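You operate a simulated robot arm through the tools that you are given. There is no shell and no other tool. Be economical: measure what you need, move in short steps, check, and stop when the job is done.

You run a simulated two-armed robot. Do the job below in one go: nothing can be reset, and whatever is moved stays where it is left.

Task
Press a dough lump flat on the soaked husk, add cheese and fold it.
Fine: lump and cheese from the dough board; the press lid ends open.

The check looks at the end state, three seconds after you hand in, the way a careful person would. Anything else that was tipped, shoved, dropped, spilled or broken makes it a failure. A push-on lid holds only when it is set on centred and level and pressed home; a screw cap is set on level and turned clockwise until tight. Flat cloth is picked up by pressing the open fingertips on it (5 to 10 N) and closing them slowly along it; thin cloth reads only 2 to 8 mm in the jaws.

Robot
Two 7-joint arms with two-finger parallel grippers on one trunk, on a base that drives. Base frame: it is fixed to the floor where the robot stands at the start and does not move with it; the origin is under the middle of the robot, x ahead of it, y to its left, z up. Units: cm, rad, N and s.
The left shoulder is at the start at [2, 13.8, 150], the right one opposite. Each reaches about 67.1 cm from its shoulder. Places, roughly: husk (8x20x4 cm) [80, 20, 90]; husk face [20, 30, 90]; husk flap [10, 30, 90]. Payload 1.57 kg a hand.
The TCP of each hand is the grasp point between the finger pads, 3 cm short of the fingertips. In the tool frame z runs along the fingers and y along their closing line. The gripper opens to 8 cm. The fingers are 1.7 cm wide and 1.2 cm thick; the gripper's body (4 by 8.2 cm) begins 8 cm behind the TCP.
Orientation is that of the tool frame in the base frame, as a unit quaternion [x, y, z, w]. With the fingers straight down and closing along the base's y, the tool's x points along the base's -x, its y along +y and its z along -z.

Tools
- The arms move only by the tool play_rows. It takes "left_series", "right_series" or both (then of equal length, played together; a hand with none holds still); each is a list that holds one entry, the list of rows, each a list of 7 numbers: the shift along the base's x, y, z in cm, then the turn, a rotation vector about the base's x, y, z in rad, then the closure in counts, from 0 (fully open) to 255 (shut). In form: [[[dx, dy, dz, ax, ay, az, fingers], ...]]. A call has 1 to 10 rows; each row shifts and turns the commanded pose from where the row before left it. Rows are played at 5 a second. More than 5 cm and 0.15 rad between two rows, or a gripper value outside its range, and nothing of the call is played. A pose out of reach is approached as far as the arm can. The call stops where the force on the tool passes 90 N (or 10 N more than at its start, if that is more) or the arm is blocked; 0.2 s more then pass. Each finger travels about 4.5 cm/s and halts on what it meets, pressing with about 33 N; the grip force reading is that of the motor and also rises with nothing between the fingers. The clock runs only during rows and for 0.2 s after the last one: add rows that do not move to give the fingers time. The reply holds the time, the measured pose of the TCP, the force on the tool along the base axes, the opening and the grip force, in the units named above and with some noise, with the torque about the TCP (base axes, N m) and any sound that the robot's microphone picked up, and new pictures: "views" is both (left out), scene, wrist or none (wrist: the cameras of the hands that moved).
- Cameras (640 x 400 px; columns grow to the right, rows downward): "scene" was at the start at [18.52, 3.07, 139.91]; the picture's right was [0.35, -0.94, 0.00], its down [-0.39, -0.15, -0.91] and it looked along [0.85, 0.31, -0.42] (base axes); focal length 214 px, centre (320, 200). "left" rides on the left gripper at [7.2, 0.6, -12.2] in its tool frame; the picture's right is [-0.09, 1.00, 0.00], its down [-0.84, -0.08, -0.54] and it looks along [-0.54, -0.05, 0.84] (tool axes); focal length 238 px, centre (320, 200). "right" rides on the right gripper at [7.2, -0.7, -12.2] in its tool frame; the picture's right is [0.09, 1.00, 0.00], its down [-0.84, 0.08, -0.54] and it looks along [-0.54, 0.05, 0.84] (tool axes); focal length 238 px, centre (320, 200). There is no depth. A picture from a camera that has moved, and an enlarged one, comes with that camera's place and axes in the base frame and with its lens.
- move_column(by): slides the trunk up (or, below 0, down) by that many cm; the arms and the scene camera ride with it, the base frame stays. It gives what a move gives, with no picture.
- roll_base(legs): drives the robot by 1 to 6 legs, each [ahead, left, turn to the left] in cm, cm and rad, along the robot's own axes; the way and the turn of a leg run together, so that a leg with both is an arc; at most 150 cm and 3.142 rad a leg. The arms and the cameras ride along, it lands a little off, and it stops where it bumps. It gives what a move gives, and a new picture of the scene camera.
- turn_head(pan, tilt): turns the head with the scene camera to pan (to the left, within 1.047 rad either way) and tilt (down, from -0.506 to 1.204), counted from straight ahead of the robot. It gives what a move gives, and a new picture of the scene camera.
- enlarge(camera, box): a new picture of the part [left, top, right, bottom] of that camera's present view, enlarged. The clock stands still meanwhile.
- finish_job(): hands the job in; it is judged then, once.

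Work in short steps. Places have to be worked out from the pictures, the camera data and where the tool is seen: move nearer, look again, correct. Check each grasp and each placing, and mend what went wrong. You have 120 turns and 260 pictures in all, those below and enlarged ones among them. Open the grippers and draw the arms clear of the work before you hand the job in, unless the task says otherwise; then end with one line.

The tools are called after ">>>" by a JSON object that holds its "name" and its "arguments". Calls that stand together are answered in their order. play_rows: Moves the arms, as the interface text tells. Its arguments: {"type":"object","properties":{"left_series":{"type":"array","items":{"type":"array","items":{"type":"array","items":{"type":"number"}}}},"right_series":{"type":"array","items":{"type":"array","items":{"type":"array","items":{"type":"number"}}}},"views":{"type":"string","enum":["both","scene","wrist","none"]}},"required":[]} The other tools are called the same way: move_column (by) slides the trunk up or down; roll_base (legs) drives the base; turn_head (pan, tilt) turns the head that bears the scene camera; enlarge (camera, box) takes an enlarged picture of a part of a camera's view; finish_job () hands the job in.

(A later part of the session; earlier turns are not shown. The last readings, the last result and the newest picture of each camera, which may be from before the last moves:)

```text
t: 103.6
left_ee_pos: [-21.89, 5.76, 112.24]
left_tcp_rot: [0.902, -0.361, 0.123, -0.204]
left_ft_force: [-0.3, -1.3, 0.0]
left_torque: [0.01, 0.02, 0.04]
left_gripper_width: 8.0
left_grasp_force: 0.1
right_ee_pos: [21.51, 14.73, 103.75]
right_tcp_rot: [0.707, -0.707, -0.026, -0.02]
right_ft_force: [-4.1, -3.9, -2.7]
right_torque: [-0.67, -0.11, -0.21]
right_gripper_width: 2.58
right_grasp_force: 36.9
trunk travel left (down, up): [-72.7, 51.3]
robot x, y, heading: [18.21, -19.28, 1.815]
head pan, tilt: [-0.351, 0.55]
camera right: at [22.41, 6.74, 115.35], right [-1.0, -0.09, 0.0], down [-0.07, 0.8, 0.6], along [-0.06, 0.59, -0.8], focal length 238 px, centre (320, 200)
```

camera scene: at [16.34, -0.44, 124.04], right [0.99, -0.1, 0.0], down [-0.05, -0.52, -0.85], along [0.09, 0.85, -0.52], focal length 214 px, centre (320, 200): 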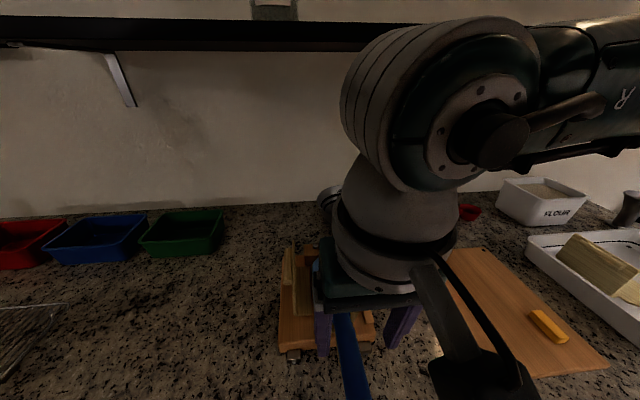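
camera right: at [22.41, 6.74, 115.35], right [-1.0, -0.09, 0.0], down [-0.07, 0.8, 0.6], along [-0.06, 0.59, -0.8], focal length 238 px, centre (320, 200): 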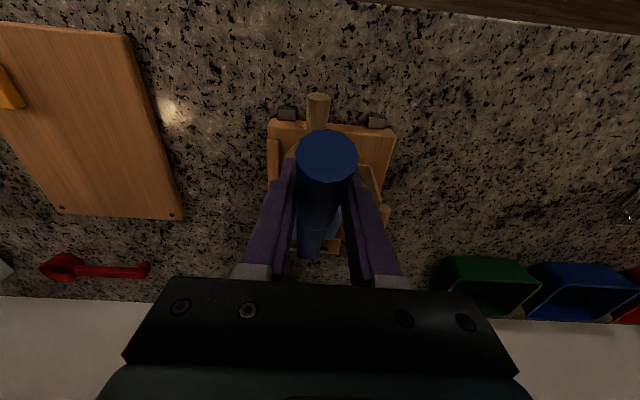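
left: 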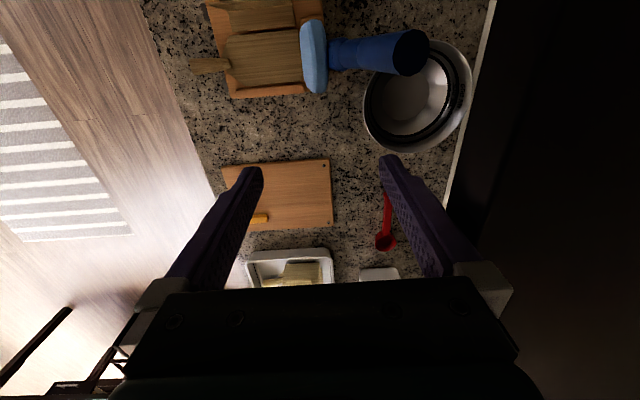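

On-axis now. I continue the arc.

>>> {"name": "play_rows", "arguments": {"right_series": [[[0, 2.6, 2.8, 0.06, 0, 0, 230], [0, 2.92, 2.35, 0.06, 0, 0, 230], [0, 3.28, 1.82, 0.06, 0, 0, 230], [0, 0, 0, 0, 0, 0, 230]]], "views": "wrist"}}

```text
t: 104.6
left_ee_pos: [-21.92, 5.85, 112.39]
left_tcp_rot: [0.902, -0.36, 0.123, -0.204]
left_ft_force: [0.0, 0.1, -0.1]
left_torque: [0.04, 0.0, -0.02]
left_gripper_width: 8.0
left_grasp_force: 0.1
right_ee_pos: [21.52, 23.79, 110.76]
right_tcp_rot: [0.702, -0.701, -0.091, -0.085]
right_ft_force: [-9.8, -2.5, 2.4]
right_torque: [0.17, -0.84, -0.42]
right_gripper_width: 2.6
right_grasp_force: 27.0
trunk travel left (down, up): [-72.7, 51.3]
robot x, y, heading: [17.71, -18.79, 1.816]
head pan, tilt: [-0.351, 0.55]
camera right: at [22.43, 13.75, 120.75], right [-1.0, -0.09, -0.01], down [-0.07, 0.68, 0.73], along [-0.06, 0.73, -0.68], focal length 238 px, centre (320, 200)
```

right: 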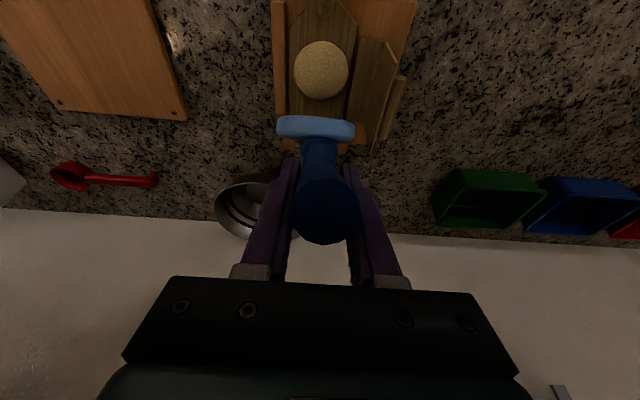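

>>> {"name": "play_rows", "arguments": {"right_series": [[[-0.2, 3.4, 1.2, 0.06, 0, 0, 230], [0, 3.7, 0.6, 0.06, 0, 0, 230], [0, 3.7, -0.05, 0.06, 0, 0, 230], [0, 0, 0, 0, 0, 0, 230]]], "views": "both"}}

```text
t: 105.6
left_ee_pos: [-21.78, 5.9, 112.24]
left_tcp_rot: [0.902, -0.361, 0.123, -0.204]
left_ft_force: [-0.4, -0.7, 0.0]
left_torque: [0.06, -0.01, -0.02]
left_gripper_width: 8.01
left_grasp_force: 0.0
right_ee_pos: [21.51, 34.58, 112.5]
right_tcp_rot: [0.691, -0.691, -0.153, -0.148]
right_ft_force: [0.4, 0.5, 0.8]
right_torque: [-0.02, 0.02, 0.0]
right_gripper_width: 0.81
right_grasp_force: 0.0
trunk travel left (down, up): [-72.7, 51.3]
robot x, y, heading: [18.09, -18.8, 1.818]
head pan, tilt: [-0.351, 0.55]
camera scene: at [16.34, -0.43, 124.03], right [0.99, -0.1, 0.0], down [-0.05, -0.52, -0.85], along [0.09, 0.85, -0.52], focal length 214 px, centre (320, 200)
camera right: at [22.41, 22.98, 120.56], right [-1.0, -0.09, -0.03], down [-0.07, 0.54, 0.84], along [-0.06, 0.84, -0.54], focal length 238 px, centre (320, 200)
```

scene: 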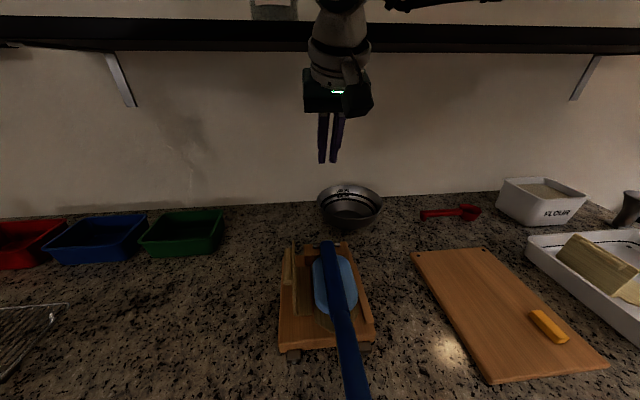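
right: 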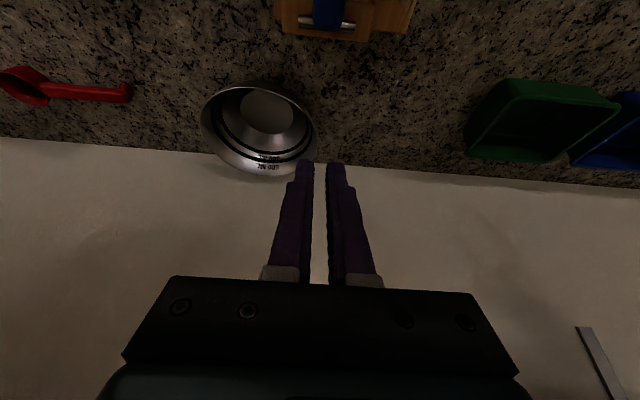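

It slipped again because I rotated the wrist against the lid's turn. This time I start with the hand pitched forward (~0.87 rad) and turn it along with the lid. First I go back above the handle.

>>> {"name": "play_rows", "arguments": {"right_series": [[[0, -4, 0, 0, 0, 0, 120], [0, -4, 0, 0, 0, 0, 60], [0, -4, 0, 0.08, 0, 0, 60], [0, -4, 0, 0.09, 0, 0, 60], [0, -4, 0, 0.09, 0, 0, 60], [0, -3.5, -3, 0.09, 0, 0, 60], [0, 0, -4, 0.09, 0, 0, 60], [0, 0, -3, 0, 0, 0, 60], [0, 0, 0, 0, 0, 0, 60]]], "views": "both"}}

```text
t: 107.2
left_ee_pos: [-21.81, 6.0, 112.24]
left_tcp_rot: [0.901, -0.361, 0.124, -0.204]
left_ft_force: [0.4, 0.6, 0.5]
left_torque: [-0.01, -0.02, 0.0]
left_gripper_width: 8.02
left_grasp_force: 0.0
right_ee_pos: [20.87, 17.2, 111.83]
right_tcp_rot: [-0.502, 0.736, 0.369, 0.265]
right_ft_force: [0.5, -0.1, -0.7]
right_torque: [0.0, 0.0, -0.02]
right_gripper_width: 6.13
right_grasp_force: 0.0
trunk travel left (down, up): [-72.7, 51.3]
robot x, y, heading: [17.75, -19.04, 1.818]
head pan, tilt: [-0.351, 0.55]
stopped in row 8 (right hand): the arm was blocked; the commanded pose is now the measured one
camera scene: at [16.23, -3.95, 119.04], right [0.99, -0.15, 0.0], down [-0.14, -0.93, -0.35], along [0.05, 0.34, -0.94], focal length 214 px, centre (320, 200)
camera right: at [18.78, 3.31, 113.28], right [-0.96, 0.17, 0.2], down [0.21, 0.03, 0.98], along [0.16, 0.98, -0.07], focal length 238 px, centre (320, 200)
```

scene: 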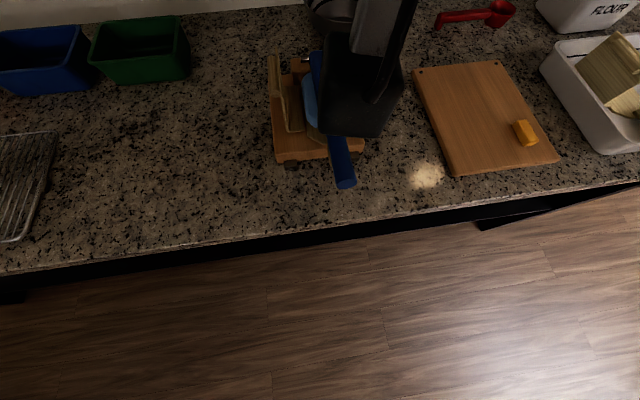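
right: 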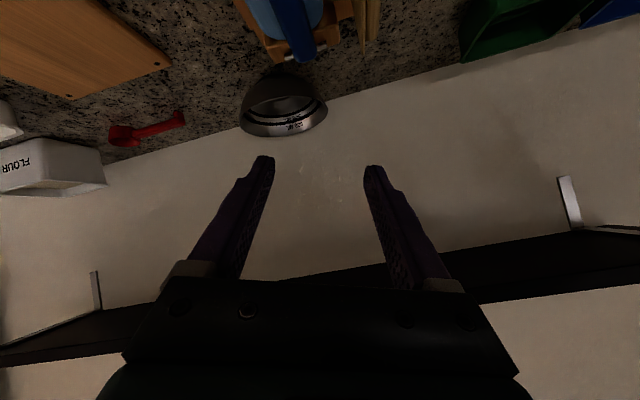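

The wrist bumped the head (it tilted). I move the hand forward away from it, then reposition the base further left so the press lies before the right shoulder.

>>> {"name": "play_rows", "arguments": {"right_series": [[[1, 3, 0, 0, 0, 0, 60], [1, 3, 0, 0, 0, 0, 60], [1, 3, 0, 0, 0, 0, 60], [0, 0, 0, 0, 0, 0, 60]]], "views": "none"}}

>>> {"name": "roll_base", "arguments": {"legs": [[0, 0, -0.248], [2, 13, 0]]}}

>>> {"name": "turn_head", "arguments": {"pan": -0.3, "tilt": 0.6}}

```text
t: 108.2
left_ee_pos: [-21.76, 5.84, 112.34]
left_tcp_rot: [0.902, -0.361, 0.123, -0.204]
left_ft_force: [0.2, -0.4, 0.1]
left_torque: [0.02, -0.04, -0.03]
left_gripper_width: 8.0
left_grasp_force: 0.0
right_ee_pos: [23.75, 25.79, 111.22]
right_tcp_rot: [-0.509, 0.734, 0.363, 0.266]
right_ft_force: [-0.7, -1.2, -0.7]
right_torque: [-0.01, -0.02, 0.04]
right_gripper_width: 6.11
right_grasp_force: 0.0
trunk travel left (down, up): [-72.7, 51.3]
robot x, y, heading: [17.99, -18.81, 1.82]
head pan, tilt: [-0.351, 0.55]
```

```text
t: 110.4
left_ee_pos: [-27.57, 16.86, 112.31]
left_tcp_rot: [0.85, -0.469, 0.148, -0.187]
left_ft_force: [0.0, -0.6, -0.8]
left_torque: [0.01, -0.04, 0.02]
left_gripper_width: 8.0
left_grasp_force: 0.0
right_ee_pos: [21.69, 25.07, 111.26]
right_tcp_rot: [-0.414, 0.791, 0.328, 0.308]
right_ft_force: [-0.8, 0.1, 0.9]
right_torque: [-0.02, 0.04, 0.0]
right_gripper_width: 6.13
right_grasp_force: 0.2
trunk travel left (down, up): [-72.7, 51.3]
robot x, y, heading: [4.96, -17.02, 1.57]
head pan, tilt: [-0.351, 0.55]
camera scene: at [8.0, 1.35, 124.04], right [0.94, -0.34, 0.0], down [-0.18, -0.49, -0.85], along [0.29, 0.8, -0.52], focal length 214 px, centre (320, 200)
```

scene: 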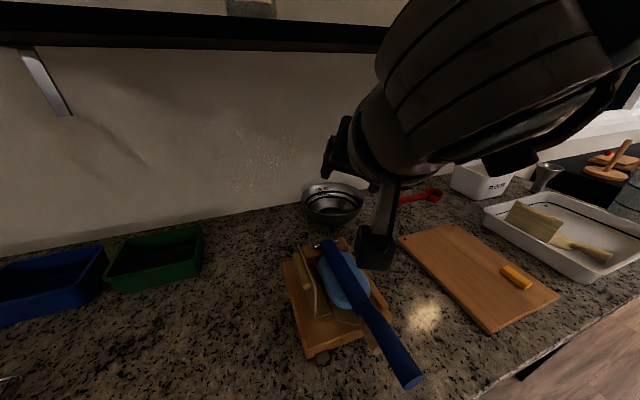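

```text
t: 111.0
left_ee_pos: [-27.49, 16.81, 112.26]
left_tcp_rot: [0.851, -0.469, 0.147, -0.187]
left_ft_force: [0.6, 1.0, 0.3]
left_torque: [-0.02, 0.02, 0.01]
left_gripper_width: 7.98
left_grasp_force: 0.0
right_ee_pos: [21.61, 25.08, 111.28]
right_tcp_rot: [-0.414, 0.791, 0.328, 0.309]
right_ft_force: [0.3, -0.4, -0.7]
right_torque: [0.02, -0.02, 0.02]
right_gripper_width: 6.11
right_grasp_force: 0.0
trunk travel left (down, up): [-72.7, 51.3]
robot x, y, heading: [4.8, -17.11, 1.572]
head pan, tilt: [-0.3, 0.6]
camera scene: at [7.53, 1.36, 123.59], right [0.96, -0.3, 0.0], down [-0.17, -0.54, -0.83], along [0.24, 0.79, -0.56], focal length 214 px, centre (320, 200)
```

scene: 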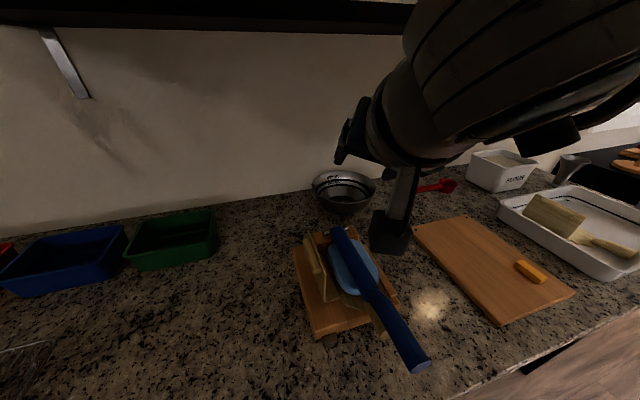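

Now I square the hand to a forward pitch of 0.87 rad.

>>> {"name": "play_rows", "arguments": {"right_series": [[[0, -1, 0, -0.025, -0.063, 0.1195, 60], [0, -1, 0, -0.025, -0.063, 0.1195, 60], [0, -1, 0, -0.025, -0.063, 0.1195, 60], [0, -1, 0, -0.025, -0.063, 0.1195, 60], [0, 0, 0, 0, 0, 0, 60], [0, 0, 0, 0, 0, 0, 60]]], "views": "both"}}

```text
t: 112.4
left_ee_pos: [-27.53, 16.75, 112.28]
left_tcp_rot: [0.85, -0.47, 0.149, -0.187]
left_ft_force: [-0.2, -0.1, -0.2]
left_torque: [0.0, 0.0, 0.01]
left_gripper_width: 7.98
left_grasp_force: 0.0
right_ee_pos: [22.11, 20.34, 109.96]
right_tcp_rot: [-0.642, 0.652, 0.285, 0.286]
right_ft_force: [-0.2, 0.1, 0.1]
right_torque: [-0.02, -0.01, -0.02]
right_gripper_width: 6.12
right_grasp_force: 0.0
trunk travel left (down, up): [-72.7, 51.3]
robot x, y, heading: [5.09, -16.72, 1.572]
head pan, tilt: [-0.3, 0.6]
camera scene: at [7.53, 1.36, 123.59], right [0.96, -0.3, 0.0], down [-0.17, -0.54, -0.83], along [0.24, 0.79, -0.56], focal length 214 px, centre (320, 200)
camera right: at [22.63, 6.36, 112.89], right [-1.0, -0.05, -0.06], down [-0.07, 0.16, 0.98], along [-0.04, 0.99, -0.17], focal length 238 px, centre (320, 200)
```

scene: 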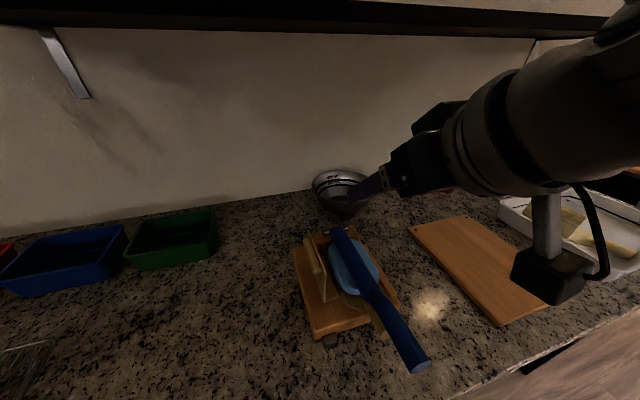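
right: 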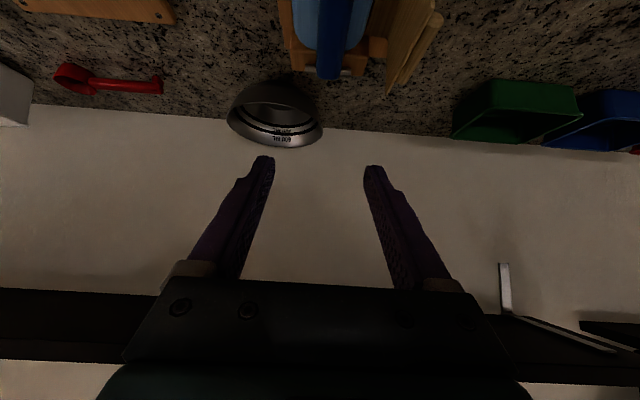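

Good clear posture. I go above the handle near its tip.

>>> {"name": "play_rows", "arguments": {"right_series": [[[-0.2, -3.2, -2.5, 0, 0, 0, 60], [-0.2, -3.2, -3, 0, 0, 0, 60], [-0.1, -2.7, -3, 0, 0, 0, 60], [0, 0, -2, 0, 0, 0, 60], [0, 0, 0, 0, 0, 0, 60]]], "views": "both"}}

```text
t: 112.8
left_ee_pos: [-27.48, 16.74, 112.29]
left_tcp_rot: [0.851, -0.469, 0.147, -0.186]
left_ft_force: [0.1, -1.4, -0.3]
left_torque: [-0.03, 0.0, 0.03]
left_gripper_width: 7.99
left_grasp_force: 0.0
right_ee_pos: [26.54, 16.34, 106.76]
right_tcp_rot: [-0.562, 0.743, 0.239, 0.273]
right_ft_force: [-0.2, -1.2, 0.2]
right_torque: [-0.01, -0.03, -0.01]
right_gripper_width: 6.11
right_grasp_force: 0.1
right hand out of reach, approached as far as the arm can: row 1
trunk travel left (down, up): [-72.7, 51.3]
robot x, y, heading: [4.86, -17.37, 1.572]
head pan, tilt: [-0.3, 0.6]
stopped in row 1 (right hand): the arm was blocked; the commanded pose is now the measured one
camera scene: at [7.53, 1.37, 123.59], right [0.96, -0.3, 0.0], down [-0.17, -0.54, -0.83], along [0.24, 0.79, -0.56], focal length 214 px, centre (320, 200)
camera right: at [24.16, 3.06, 110.79], right [-0.98, 0.19, -0.01], down [0.04, 0.25, 0.97], along [0.18, 0.95, -0.25], focal length 238 px, centre (320, 200)
```

scene: 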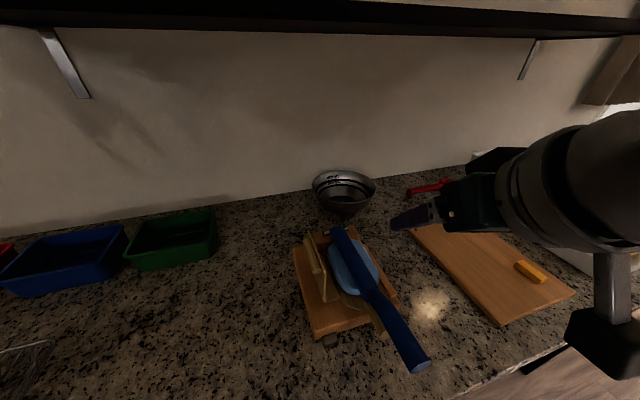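
right: 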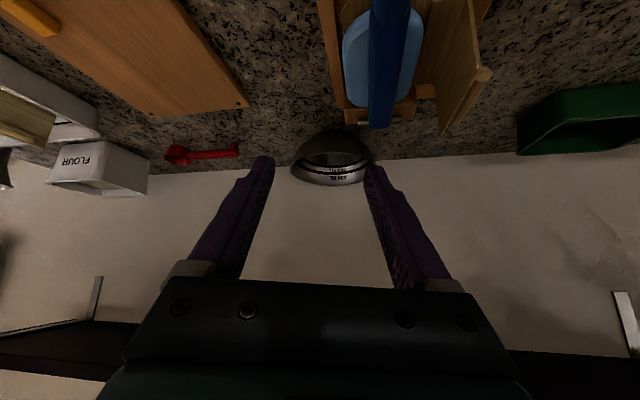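

That pose is at the arm's limit. I settle for a moderate forward pitch (0.45 rad), decreasing while the lid turns, with the grip biased so creep stays inside the pads. First I reorient.

>>> {"name": "play_rows", "arguments": {"right_series": [[[-1, 1, 0, -0.098, -0.003, 0.087, 60], [-1, 1, 0, -0.098, -0.003, 0.087, 60], [-1.5, 0, 0, -0.098, -0.003, 0.087, 60], [-1.5, 0, 0, 0, 0, 0, 60], [0, 0, 0, 0, 0, 0, 60], [0, 0, 0, 0, 0, 0, 60]]], "views": "none"}}

>>> {"name": "roll_base", "arguments": {"legs": [[2, 0, 0]]}}

```text
t: 114.4
left_ee_pos: [-27.59, 16.72, 112.24]
left_tcp_rot: [0.85, -0.469, 0.148, -0.187]
left_ft_force: [-0.8, 0.5, -0.2]
left_torque: [-0.03, 0.02, 0.03]
left_gripper_width: 8.0
left_grasp_force: 0.0
right_ee_pos: [22.58, 16.39, 104.39]
right_tcp_rot: [-0.682, 0.706, 0.136, 0.133]
right_ft_force: [-0.5, 0.3, 0.2]
right_torque: [0.0, 0.01, -0.03]
right_gripper_width: 6.1
right_grasp_force: 0.0
trunk travel left (down, up): [-72.7, 51.3]
robot x, y, heading: [5.26, -16.94, 1.571]
head pan, tilt: [-0.3, 0.6]
stopped in row 6 (right hand): the arm was blocked; the commanded pose is now the measured one
```

```text
t: 115.2
left_ee_pos: [-27.39, 18.71, 112.32]
left_tcp_rot: [0.85, -0.469, 0.149, -0.187]
left_ft_force: [0.0, -0.6, -0.5]
left_torque: [0.02, 0.01, 0.01]
left_gripper_width: 7.99
left_grasp_force: 0.0
right_ee_pos: [22.48, 18.58, 104.62]
right_tcp_rot: [-0.682, 0.707, 0.134, 0.133]
right_ft_force: [-0.2, 0.0, -0.3]
right_torque: [0.0, -0.01, 0.02]
right_gripper_width: 6.13
right_grasp_force: 0.1
trunk travel left (down, up): [-72.7, 51.3]
robot x, y, heading: [5.18, -14.74, 1.572]
head pan, tilt: [-0.3, 0.6]
camera scene: at [7.54, 3.35, 123.59], right [0.96, -0.3, 0.0], down [-0.17, -0.54, -0.83], along [0.24, 0.79, -0.56], focal length 214 px, centre (320, 200)
```

scene: 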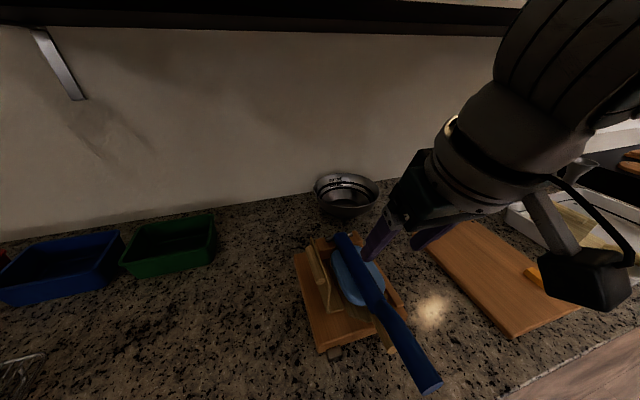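

This posture is also cramped. New approach: hook closed fingers crosswise under the handle from the right side (hand rolled toward −x) and lift, which needs no friction grip. I reposition the base for that.

>>> {"name": "roll_base", "arguments": {"legs": [[2, -13, 0]]}}

>>> {"name": "play_rows", "arguments": {"right_series": [[[0, 0, 1, 0, 0, 0, 60], [0, 0, 0, 0, 0, 0, 120], [0, 0, 0, 0, 0, 0, 255], [0, 0, 0, 0, 0, 0, 255]]], "views": "none"}}

```text
t: 116.5
left_ee_pos: [-14.45, 20.75, 112.33]
left_tcp_rot: [0.85, -0.469, 0.148, -0.188]
left_ft_force: [0.2, 0.1, 1.0]
left_torque: [0.0, 0.0, 0.02]
left_gripper_width: 8.03
left_grasp_force: 0.0
right_ee_pos: [35.48, 20.36, 104.45]
right_tcp_rot: [-0.682, 0.706, 0.135, 0.134]
right_ft_force: [0.2, 1.0, 0.2]
right_torque: [0.01, 0.0, 0.01]
right_gripper_width: 6.13
right_grasp_force: 0.1
trunk travel left (down, up): [-72.7, 51.3]
robot x, y, heading: [17.84, -13.04, 1.565]
head pan, tilt: [-0.3, 0.6]
camera scene: at [20.55, 5.34, 123.59], right [0.95, -0.3, 0.0], down [-0.17, -0.54, -0.83], along [0.24, 0.79, -0.56], focal length 214 px, centre (320, 200)
```

scene: 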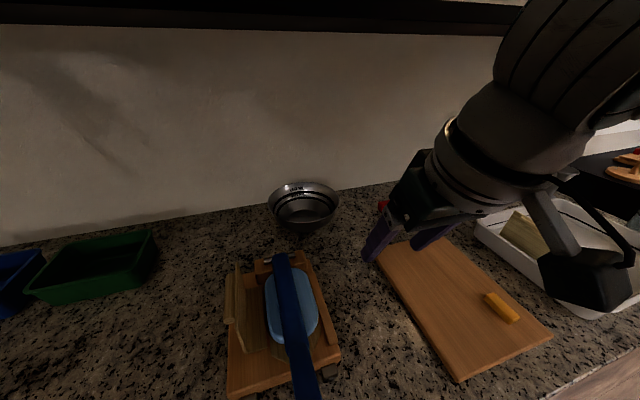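

```text
t: 117.5
left_ee_pos: [-14.4, 20.83, 112.15]
left_tcp_rot: [0.85, -0.469, 0.149, -0.187]
left_ft_force: [-0.6, 1.4, 0.4]
left_torque: [-0.02, 0.03, 0.01]
left_gripper_width: 8.01
left_grasp_force: 0.0
right_ee_pos: [35.44, 20.12, 105.09]
right_tcp_rot: [-0.684, 0.706, 0.132, 0.128]
right_ft_force: [0.3, 0.0, -0.6]
right_torque: [0.01, -0.01, 0.01]
right_gripper_width: 0.0
right_grasp_force: 3.9
trunk travel left (down, up): [-72.7, 51.3]
robot x, y, heading: [17.98, -12.95, 1.57]
head pan, tilt: [-0.3, 0.6]
```

I roll the hand: remove the pitch, then turn 0.8 rad about y so the fingers point down-left.

>>> {"name": "play_rows", "arguments": {"right_series": [[[0, -1, 0, -0.12, 0, 0, 255], [0, -1, 0, -0.12, 0, 0, 255], [0, -1, 0, -0.12, 0, 0, 255], [0, -1, 0, 0, 0.13, 0, 255], [0, -1, 0, 0, 0.13, 0, 255], [0, -1, 0, 0, 0.13, 0, 255], [0, 0, 0, 0, 0.13, 0, 255], [0, 0, 0, 0, 0.13, 0, 255], [0, 0, 0, 0, 0.13, 0, 255], [0, 0, 0, 0, 0, 0, 255]]], "views": "both"}}

```text
t: 119.7
left_ee_pos: [-14.51, 20.68, 112.23]
left_tcp_rot: [0.85, -0.47, 0.148, -0.187]
left_ft_force: [0.6, -0.4, -0.1]
left_torque: [-0.06, -0.02, -0.01]
left_gripper_width: 8.0
left_grasp_force: 0.2
right_ee_pos: [35.56, 14.39, 105.5]
right_tcp_rot: [-0.639, 0.669, 0.271, -0.266]
right_ft_force: [0.3, -0.3, -0.3]
right_torque: [0.02, 0.03, 0.0]
right_gripper_width: 0.0
right_grasp_force: 21.4
trunk travel left (down, up): [-72.7, 51.3]
robot x, y, heading: [17.93, -12.99, 1.569]
head pan, tilt: [-0.3, 0.6]
camera scene: at [20.55, 5.34, 123.59], right [0.95, -0.3, 0.0], down [-0.17, -0.54, -0.83], along [0.24, 0.79, -0.56], focal length 214 px, centre (320, 200)
camera right: at [44.44, 6.94, 113.74], right [-0.71, -0.06, 0.7], down [0.36, 0.83, 0.43], along [-0.6, 0.56, -0.57], focal length 238 px, centre (320, 200)
```

scene: 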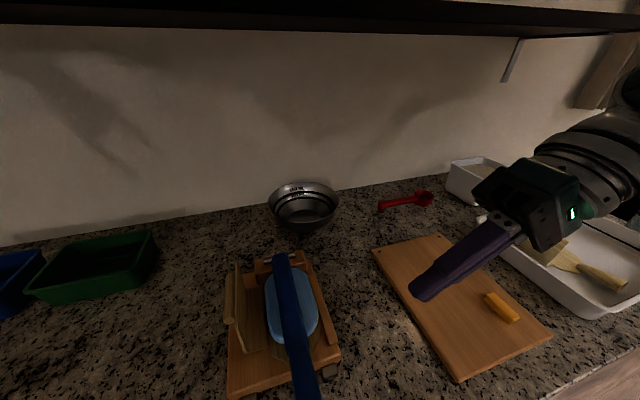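
right: 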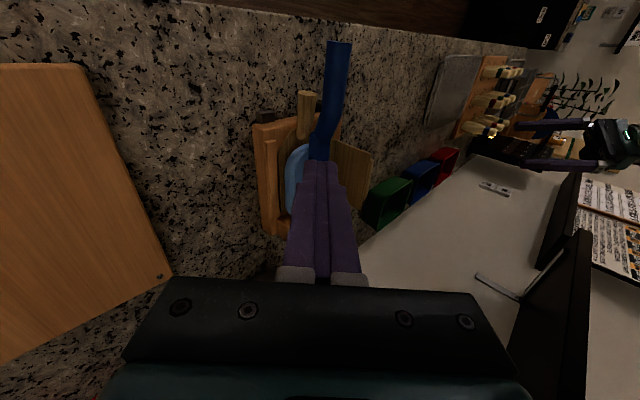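

The posture works well. I roll 0.3 rad more, descend at the right of the handle to z≈90, y≈10.5.

>>> {"name": "play_rows", "arguments": {"right_series": [[[0, -2, -2, 0, 0.15, 0, 255], [0, -1.9, -3, 0, 0.15, 0, 255], [0, 0, -4, 0, 0, 0, 255], [0, 0, -4, 0, 0, 0, 255], [0, 0, -2.4, 0, 0, 0, 255], [0, 0, 0, 0, 0, 0, 255]]], "views": "both"}}

```text
t: 121.1
left_ee_pos: [-14.43, 20.75, 112.34]
left_tcp_rot: [0.85, -0.469, 0.148, -0.187]
left_ft_force: [-0.1, 0.0, 0.1]
left_torque: [0.0, 0.0, 0.02]
left_gripper_width: 7.99
left_grasp_force: 0.1
right_ee_pos: [32.33, 10.82, 103.86]
right_tcp_rot: [0.634, -0.611, -0.322, 0.348]
right_ft_force: [0.2, -0.4, -0.1]
right_torque: [-0.01, 0.05, -0.02]
right_gripper_width: 0.02
right_grasp_force: 21.8
right hand out of reach, approached as far as the arm can: row 1, 2, 3, 4, 5
trunk travel left (down, up): [-72.7, 51.3]
robot x, y, heading: [18.15, -12.57, 1.564]
head pan, tilt: [-0.3, 0.6]
camera scene: at [20.55, 5.34, 123.59], right [0.95, -0.3, 0.0], down [-0.17, -0.54, -0.83], along [0.24, 0.79, -0.56], focal length 214 px, centre (320, 200)
camera right: at [43.22, 4.25, 110.19], right [-0.54, -0.1, 0.83], down [0.37, 0.86, 0.35], along [-0.75, 0.5, -0.43], focal length 238 px, centre (320, 200)
```

scene: 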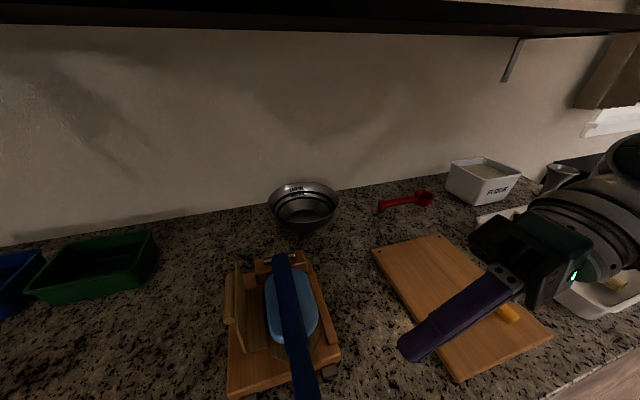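
right: 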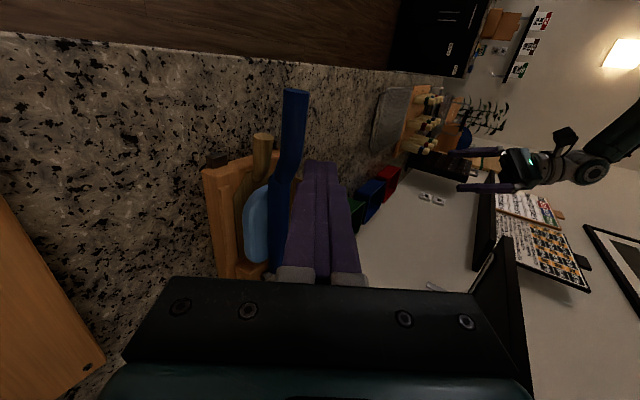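

Too high for this trunk setting; I lower the trunk 12 cm and look again.

>>> {"name": "move_column", "arguments": {"by": -12}}

>>> {"name": "play_rows", "arguments": {"right_series": [[[0, 0, 0, 0, 0, 0, 255], [0, -0.3, -0.5, 0, 0, 0, 255], [0, 0, 0, 0, 0, 0, 255]]], "views": "both"}}

```text
t: 122.6
left_ee_pos: [-14.48, 20.83, 100.23]
left_tcp_rot: [0.85, -0.469, 0.149, -0.186]
left_ft_force: [0.1, -0.7, -1.2]
left_torque: [0.01, 0.0, 0.02]
left_gripper_width: 8.01
left_grasp_force: 0.0
right_ee_pos: [32.33, 10.95, 91.9]
right_tcp_rot: [0.634, -0.611, -0.322, 0.347]
right_ft_force: [0.7, -1.1, -0.4]
right_torque: [0.03, -0.02, 0.0]
right_gripper_width: 0.0
right_grasp_force: 21.7
trunk travel left (down, up): [-60.7, 63.3]
robot x, y, heading: [18.07, -12.8, 1.567]
head pan, tilt: [-0.3, 0.6]
```

```text
t: 123.4
left_ee_pos: [-14.5, 20.7, 100.33]
left_tcp_rot: [0.85, -0.469, 0.148, -0.187]
left_ft_force: [0.2, -0.5, -0.1]
left_torque: [-0.04, -0.02, -0.02]
left_gripper_width: 8.0
left_grasp_force: 0.0
right_ee_pos: [32.22, 10.56, 91.35]
right_tcp_rot: [0.633, -0.612, -0.322, 0.348]
right_ft_force: [-0.5, 0.9, 0.1]
right_torque: [-0.01, -0.01, 0.0]
right_gripper_width: 0.0
right_grasp_force: 21.1
trunk travel left (down, up): [-60.7, 63.3]
robot x, y, heading: [18.23, -12.95, 1.567]
head pan, tilt: [-0.3, 0.6]
camera scene: at [20.55, 5.34, 111.59], right [0.95, -0.3, 0.0], down [-0.17, -0.54, -0.83], along [0.24, 0.79, -0.56], focal length 214 px, centre (320, 200)
camera right: at [43.2, 3.93, 97.7], right [-0.54, -0.1, 0.83], down [0.37, 0.86, 0.35], along [-0.75, 0.5, -0.43], focal length 238 px, centre (320, 200)
```

scene: 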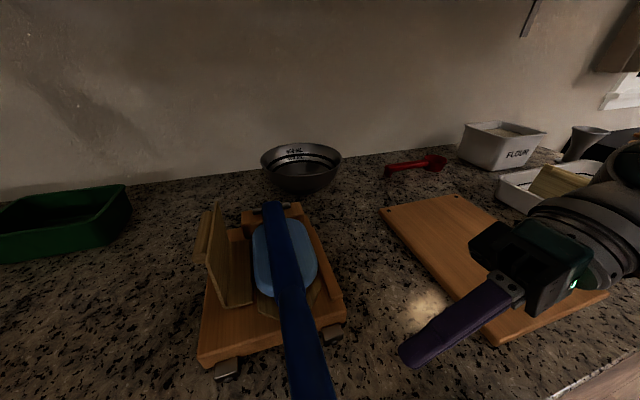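
right: 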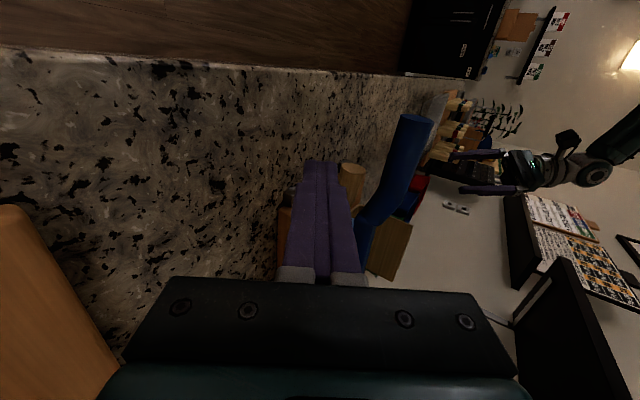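

The fingers are below handle level. I slide them left under the handle.

>>> {"name": "play_rows", "arguments": {"right_series": [[[-3, 0, -0.3, 0, 0, 0, 255], [-3, 0, -0.3, 0, 0, 0, 255], [-2.5, 0, 0, 0, 0, 0, 255], [-2, 0, 0, 0, 0, 0, 255], [0, 0, 0, 0, 0, 0, 255]]], "views": "both"}}

```text
t: 124.6
left_ee_pos: [-14.24, 20.7, 100.22]
left_tcp_rot: [0.85, -0.469, 0.148, -0.187]
left_ft_force: [0.2, 0.8, 0.4]
left_torque: [-0.01, -0.02, -0.02]
left_gripper_width: 7.98
left_grasp_force: 0.1
right_ee_pos: [21.69, 10.71, 90.86]
right_tcp_rot: [0.634, -0.611, -0.322, 0.348]
right_ft_force: [4.3, -0.5, -2.0]
right_torque: [-0.04, 0.07, -0.03]
right_gripper_width: 0.01
right_grasp_force: 21.5
trunk travel left (down, up): [-60.7, 63.3]
robot x, y, heading: [17.86, -12.55, 1.573]
head pan, tilt: [-0.3, 0.6]
camera scene: at [20.63, 5.33, 111.58], right [0.95, -0.3, 0.0], down [-0.17, -0.54, -0.83], along [0.25, 0.79, -0.56], focal length 214 px, centre (320, 200)
camera right: at [32.76, 3.98, 97.12], right [-0.55, -0.1, 0.83], down [0.37, 0.86, 0.35], along [-0.75, 0.5, -0.43], focal length 238 px, centre (320, 200)
```

scene: 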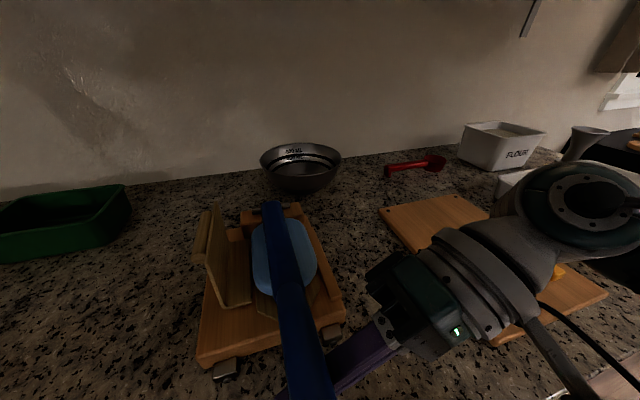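
right: 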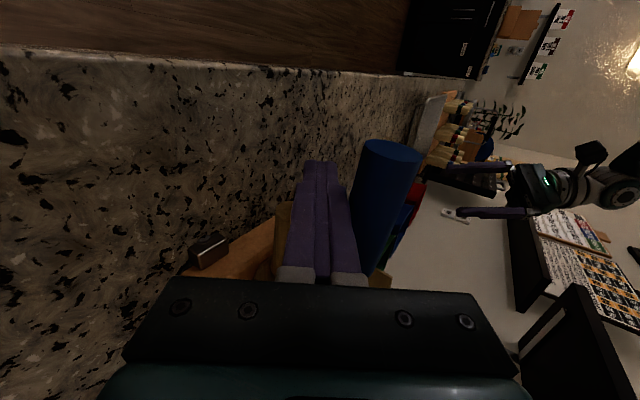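

Hooked beneath the handle. I lift.

>>> {"name": "play_rows", "arguments": {"right_series": [[[0, 0.1, 1.5, 0, 0, 0, 255], [0, 0.2, 1.5, 0, 0, 0, 255], [0, 0.4, 1.5, 0, 0, 0, 255], [0, 0.5, 1.5, 0, 0, 0, 255], [0, 0, 0, 0, 0, 0, 255]]], "views": "both"}}

```text
t: 125.8
left_ee_pos: [-14.53, 20.74, 100.19]
left_tcp_rot: [0.85, -0.47, 0.148, -0.187]
left_ft_force: [0.3, 0.0, -0.7]
left_torque: [0.02, 0.01, -0.02]
left_gripper_width: 8.03
left_grasp_force: 0.0
right_ee_pos: [21.73, 11.81, 96.89]
right_tcp_rot: [0.633, -0.611, -0.322, 0.35]
right_ft_force: [1.5, -1.9, -0.9]
right_torque: [0.0, 0.06, 0.0]
right_gripper_width: 0.0
right_grasp_force: 21.3
trunk travel left (down, up): [-60.7, 63.3]
robot x, y, heading: [18.09, -12.83, 1.566]
head pan, tilt: [-0.3, 0.6]
camera scene: at [20.57, 5.32, 111.58], right [0.95, -0.3, 0.0], down [-0.17, -0.54, -0.82], along [0.25, 0.79, -0.57], focal length 214 px, centre (320, 200)
camera right: at [32.73, 5.16, 103.13], right [-0.54, -0.1, 0.83], down [0.37, 0.86, 0.35], along [-0.75, 0.5, -0.43], focal length 238 px, centre (320, 200)
```

scene: 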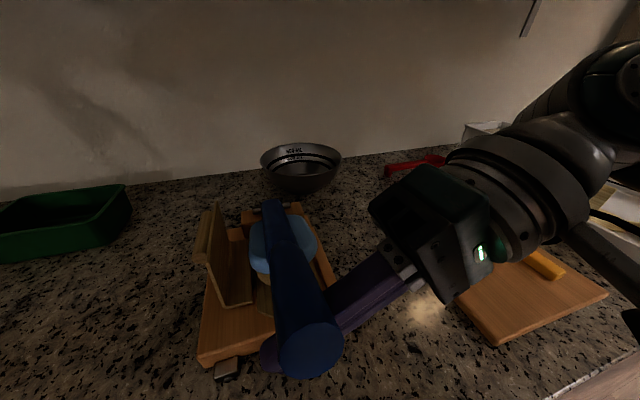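
right: 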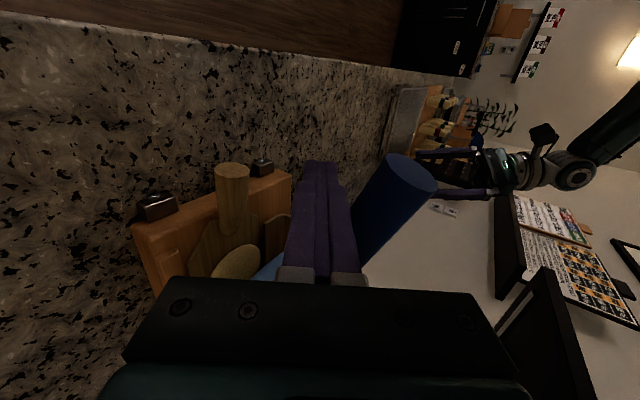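

Works with almost no force. I continue the arc.

>>> {"name": "play_rows", "arguments": {"right_series": [[[0, 1.8, 1.9, 0, 0, 0, 255], [0, 1.3, 2.1, 0, 0, 0, 255], [0, 1.4, 2.1, 0, 0, 0, 255], [0, 1.8, 1.7, 0, 0, 0, 255], [0, 1.9, 1.6, 0, 0, 0, 255], [0, 0, 0, 0, 0, 0, 255]]], "views": "both"}}

```text
t: 127.2
left_ee_pos: [-14.51, 20.79, 100.21]
left_tcp_rot: [0.85, -0.47, 0.148, -0.186]
left_ft_force: [-0.2, 0.8, 0.5]
left_torque: [0.01, 0.01, 0.0]
left_gripper_width: 8.02
left_grasp_force: 0.2
right_ee_pos: [21.75, 20.07, 106.14]
right_tcp_rot: [0.634, -0.611, -0.321, 0.35]
right_ft_force: [2.1, -1.9, -1.9]
right_torque: [0.02, 0.06, 0.0]
right_gripper_width: 0.01
right_grasp_force: 20.7
trunk travel left (down, up): [-60.7, 63.3]
robot x, y, heading: [17.68, -13.17, 1.572]
head pan, tilt: [-0.3, 0.6]
camera scene: at [20.56, 5.32, 111.58], right [0.95, -0.3, 0.0], down [-0.17, -0.54, -0.82], along [0.24, 0.79, -0.57], focal length 214 px, centre (320, 200)
camera right: at [32.68, 13.38, 112.45], right [-0.54, -0.1, 0.83], down [0.37, 0.86, 0.35], along [-0.75, 0.5, -0.43], focal length 238 px, centre (320, 200)
```

scene: 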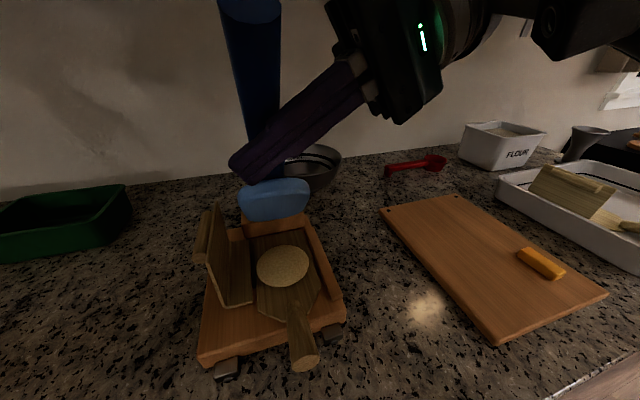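
right: 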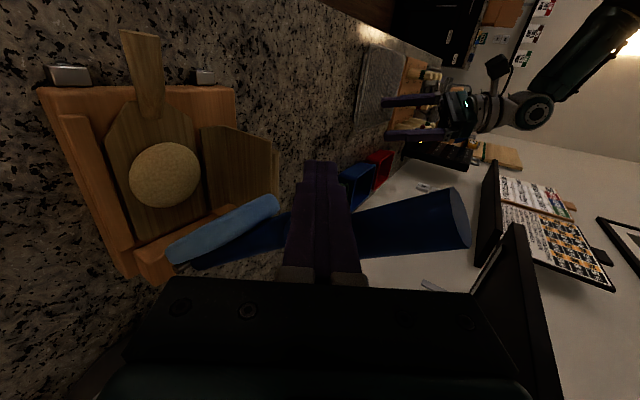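

The lid is up at ~60° and the flat disc is visible. I push it over the top.

>>> {"name": "play_rows", "arguments": {"right_series": [[[0, 2.2, 0.8, 0, 0, 0, 255], [0, 2.2, 0.7, 0, 0, 0, 255], [0, 2.3, 0.6, 0, 0, 0, 255], [0, 2.3, 0.4, 0, 0, 0, 255], [0, 2.2, 0, 0, 0, 0, 255], [0, 2, 0, 0, 0, 0, 255], [0, 0, 0, 0, 0, 0, 255]]], "views": "both"}}

```text
t: 128.8
left_ee_pos: [-14.49, 20.91, 100.33]
left_tcp_rot: [0.85, -0.469, 0.148, -0.188]
left_ft_force: [-1.0, -1.1, 0.2]
left_torque: [0.04, -0.03, -0.02]
left_gripper_width: 8.0
left_grasp_force: 0.1
right_ee_pos: [21.6, 33.3, 108.97]
right_tcp_rot: [0.635, -0.609, -0.324, 0.348]
right_ft_force: [3.8, -1.3, 14.5]
right_torque: [0.12, -0.25, -0.05]
right_gripper_width: 0.0
right_grasp_force: 21.8
trunk travel left (down, up): [-60.7, 63.3]
robot x, y, heading: [17.93, -12.97, 1.57]
head pan, tilt: [-0.3, 0.6]
camera scene: at [20.6, 5.44, 111.63], right [0.95, -0.3, 0.0], down [-0.17, -0.54, -0.83], along [0.25, 0.79, -0.56], focal length 214 px, centre (320, 200)
camera right: at [32.68, 26.67, 115.15], right [-0.54, -0.11, 0.83], down [0.37, 0.86, 0.35], along [-0.75, 0.5, -0.43], focal length 238 px, centre (320, 200)
```

scene: 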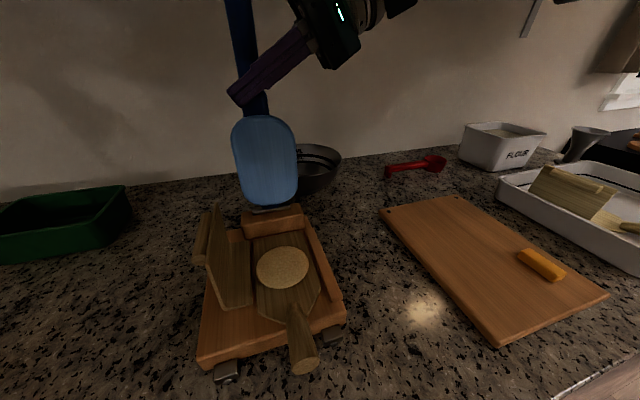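
right: 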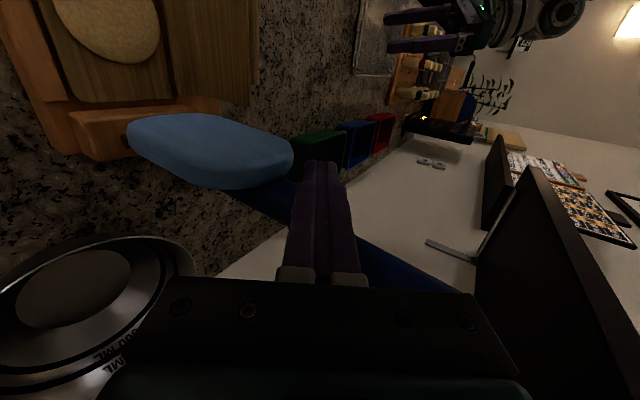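

>>> {"name": "play_rows", "arguments": {"right_series": [[[0, 1.3, 0, 0, 0, 0, 255], [0, 1.2, 0, 0, 0, 0, 255], [0, 0, 0, 0, 0, 0, 255], [0, -1.5, 0, 0, 0, 0, 255], [0, -2, 0, 0, 0, 0, 255], [0, 0, 0, 0, 0, 0, 255]]], "views": "scene"}}

```text
t: 130.2
left_ee_pos: [-14.37, 20.77, 100.26]
left_tcp_rot: [0.85, -0.47, 0.149, -0.187]
left_ft_force: [0.3, 0.0, -0.5]
left_torque: [0.0, 0.02, -0.01]
left_gripper_width: 7.99
left_grasp_force: 0.0
right_ee_pos: [21.53, 30.52, 108.68]
right_tcp_rot: [0.633, -0.613, -0.32, 0.349]
right_ft_force: [1.1, -0.7, -0.3]
right_torque: [0.04, 0.02, -0.02]
right_gripper_width: 0.0
right_grasp_force: 20.8
right hand out of reach, approached as far as the arm can: row 1, 2
trunk travel left (down, up): [-60.7, 63.3]
robot x, y, heading: [17.8, -13.13, 1.568]
head pan, tilt: [-0.3, 0.6]
camera scene: at [20.55, 5.34, 111.57], right [0.95, -0.3, 0.0], down [-0.17, -0.54, -0.83], along [0.24, 0.79, -0.56], focal length 214 px, centre (320, 200)
```

scene: 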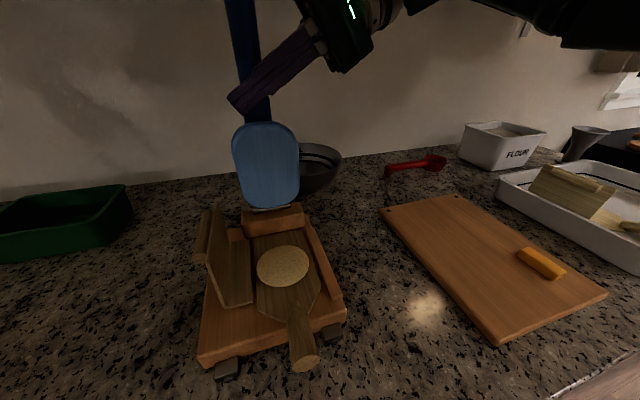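

>>> {"name": "play_rows", "arguments": {"right_series": [[[0, -1.5, 0, 0, 0, 0, 255], [0, -1.5, 0, 0, 0, 0, 255], [0, 0, 0, 0, 0, 0, 255], [0, 0, 0, 0, 0, 0, 255]]], "views": "both"}}

```text
t: 131.2
left_ee_pos: [-14.5, 20.75, 100.24]
left_tcp_rot: [0.85, -0.469, 0.148, -0.188]
left_ft_force: [0.0, 1.0, 0.2]
left_torque: [0.02, 0.01, 0.05]
left_gripper_width: 8.01
left_grasp_force: 0.1
right_ee_pos: [21.72, 27.52, 108.78]
right_tcp_rot: [0.634, -0.611, -0.321, 0.348]
right_ft_force: [-0.5, -0.9, -1.8]
right_torque: [0.03, -0.02, 0.0]
right_gripper_width: 0.0
right_grasp_force: 21.5
trunk travel left (down, up): [-60.7, 63.3]
robot x, y, heading: [18.53, -12.87, 1.566]
head pan, tilt: [-0.3, 0.6]
camera scene: at [20.55, 5.33, 111.58], right [0.95, -0.3, 0.0], down [-0.17, -0.54, -0.82], along [0.24, 0.79, -0.57], focal length 214 px, centre (320, 200)
camera right: at [32.72, 20.92, 115.03], right [-0.54, -0.1, 0.83], down [0.37, 0.86, 0.35], along [-0.75, 0.5, -0.43], focal length 238 px, centre (320, 200)
```

scene: 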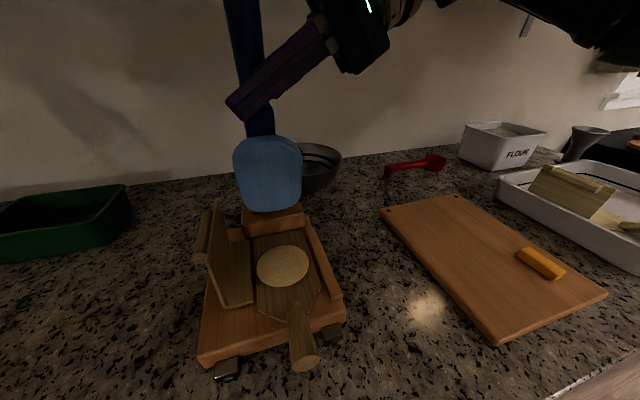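
right: 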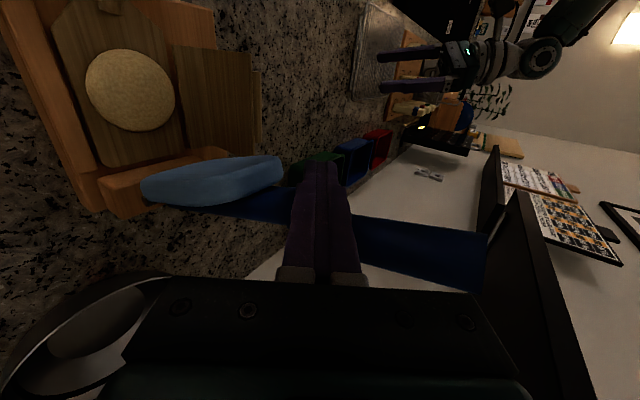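

The lid leans on the fingers still; it needs pushing further. I drive the base ahead 7 cm, then push with the arm.

>>> {"name": "roll_base", "arguments": {"legs": [[7, 0, 0]]}}

>>> {"name": "play_rows", "arguments": {"right_series": [[[0, 1, 0, 0, 0, 0, 255], [0, 1, 0, 0, 0, 0, 255], [0, 1, 0, 0, 0, 0, 255], [0, 1, -0.3, 0, 0, 0, 255], [0, 0, 0, 0, 0, 0, 255]]], "views": "both"}}

```text
t: 132.2
left_ee_pos: [-14.4, 27.72, 100.21]
left_tcp_rot: [0.85, -0.47, 0.148, -0.188]
left_ft_force: [0.6, -0.7, -0.2]
left_torque: [-0.03, 0.01, -0.02]
left_gripper_width: 8.01
left_grasp_force: 0.1
right_ee_pos: [21.79, 34.47, 108.63]
right_tcp_rot: [0.634, -0.612, -0.321, 0.348]
right_ft_force: [-0.6, 0.9, 1.0]
right_torque: [0.01, 0.01, 0.05]
right_gripper_width: 0.02
right_grasp_force: 21.3
trunk travel left (down, up): [-60.7, 63.3]
robot x, y, heading: [18.51, -5.87, 1.572]
head pan, tilt: [-0.3, 0.6]
camera scene: at [20.59, 12.3, 111.57], right [0.95, -0.3, 0.0], down [-0.17, -0.54, -0.83], along [0.25, 0.79, -0.56], focal length 214 px, centre (320, 200)
```

scene: 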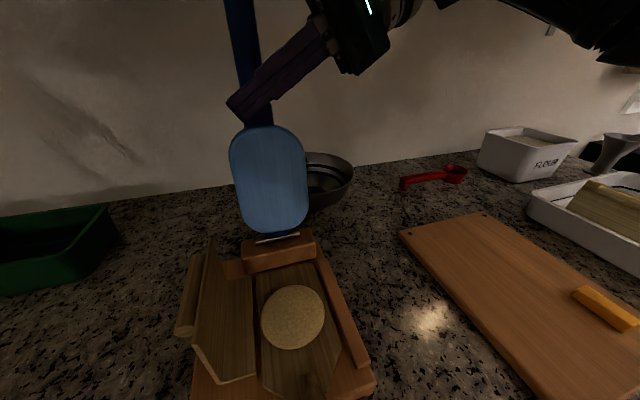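

```text
t: 133.1
left_ee_pos: [-14.01, 27.12, 100.01]
left_tcp_rot: [0.85, -0.47, 0.151, -0.185]
left_ft_force: [0.1, -0.4, -0.1]
left_torque: [0.04, -0.01, 0.03]
left_gripper_width: 8.01
left_grasp_force: 0.1
right_ee_pos: [21.73, 36.09, 108.7]
right_tcp_rot: [0.643, -0.599, -0.305, 0.366]
right_ft_force: [12.9, -36.0, 8.2]
right_torque: [-0.16, -0.41, -0.06]
right_gripper_width: 0.0
right_grasp_force: 21.4
trunk travel left (down, up): [-60.7, 63.3]
robot x, y, heading: [18.25, -6.1, 1.564]
head pan, tilt: [-0.3, 0.6]
stopped in row 4 (right hand): the force on the tool passed its limit at 100 N (the readings are from after the stop); the commanded pose is now the measured one
camera scene: at [20.89, 11.64, 111.46], right [0.95, -0.3, 0.0], down [-0.17, -0.54, -0.82], along [0.25, 0.78, -0.57], focal length 214 px, centre (320, 200)
camera right: at [33.2, 30.1, 115.1], right [-0.53, -0.1, 0.84], down [0.33, 0.89, 0.32], along [-0.78, 0.45, -0.44], focal length 238 px, centre (320, 200)
```

scene: 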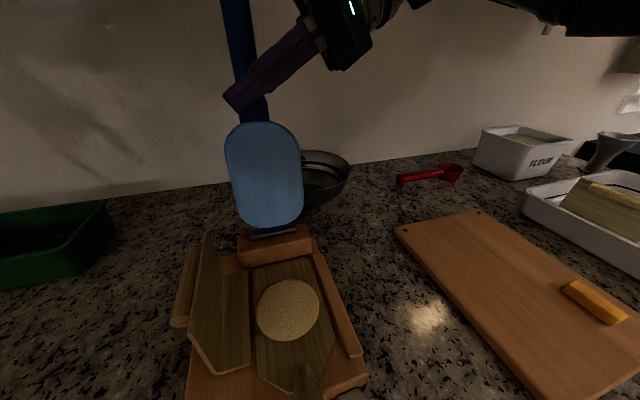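
right: 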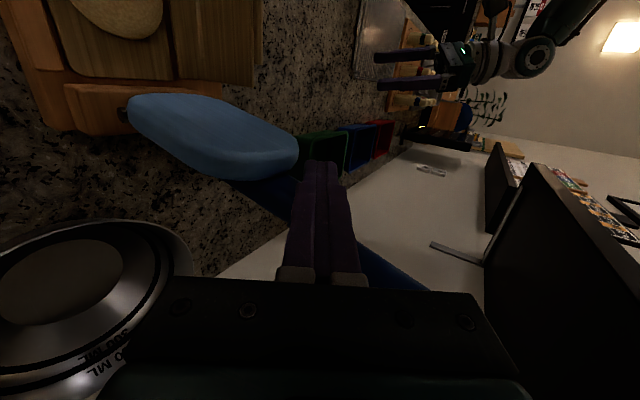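

It reached the lid's stop. I back off and see whether the lid stays.

>>> {"name": "play_rows", "arguments": {"right_series": [[[0, -1.5, 0, 0, 0, 0, 255], [0, -2, 0, 0, 0, 0, 255], [0, -2, 0, 0, 0, 0, 255], [0, 0, 0, 0, 0, 0, 255]]], "views": "scene"}}

```text
t: 134.1
left_ee_pos: [-14.33, 27.57, 100.29]
left_tcp_rot: [0.85, -0.47, 0.148, -0.187]
left_ft_force: [0.2, -0.1, -0.4]
left_torque: [0.02, -0.02, -0.03]
left_gripper_width: 7.99
left_grasp_force: 0.0
right_ee_pos: [21.77, 31.24, 109.18]
right_tcp_rot: [0.641, -0.6, -0.314, 0.362]
right_ft_force: [-0.5, 0.0, 0.2]
right_torque: [-0.01, -0.03, 0.01]
right_gripper_width: 0.0
right_grasp_force: 21.8
trunk travel left (down, up): [-60.7, 63.3]
robot x, y, heading: [18.29, -5.89, 1.572]
head pan, tilt: [-0.3, 0.6]
camera scene: at [20.63, 12.16, 111.59], right [0.95, -0.3, 0.0], down [-0.17, -0.54, -0.83], along [0.25, 0.79, -0.56], focal length 214 px, centre (320, 200)
```

scene: 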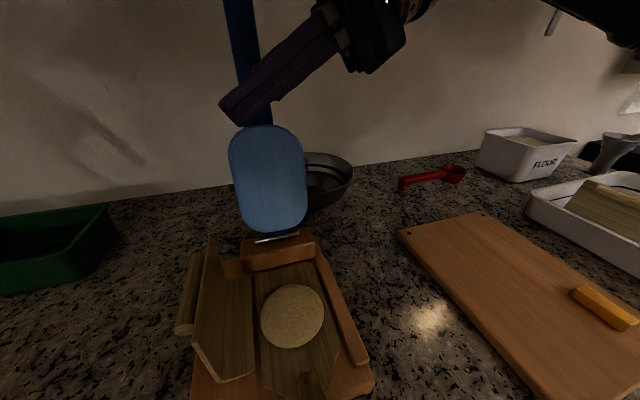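

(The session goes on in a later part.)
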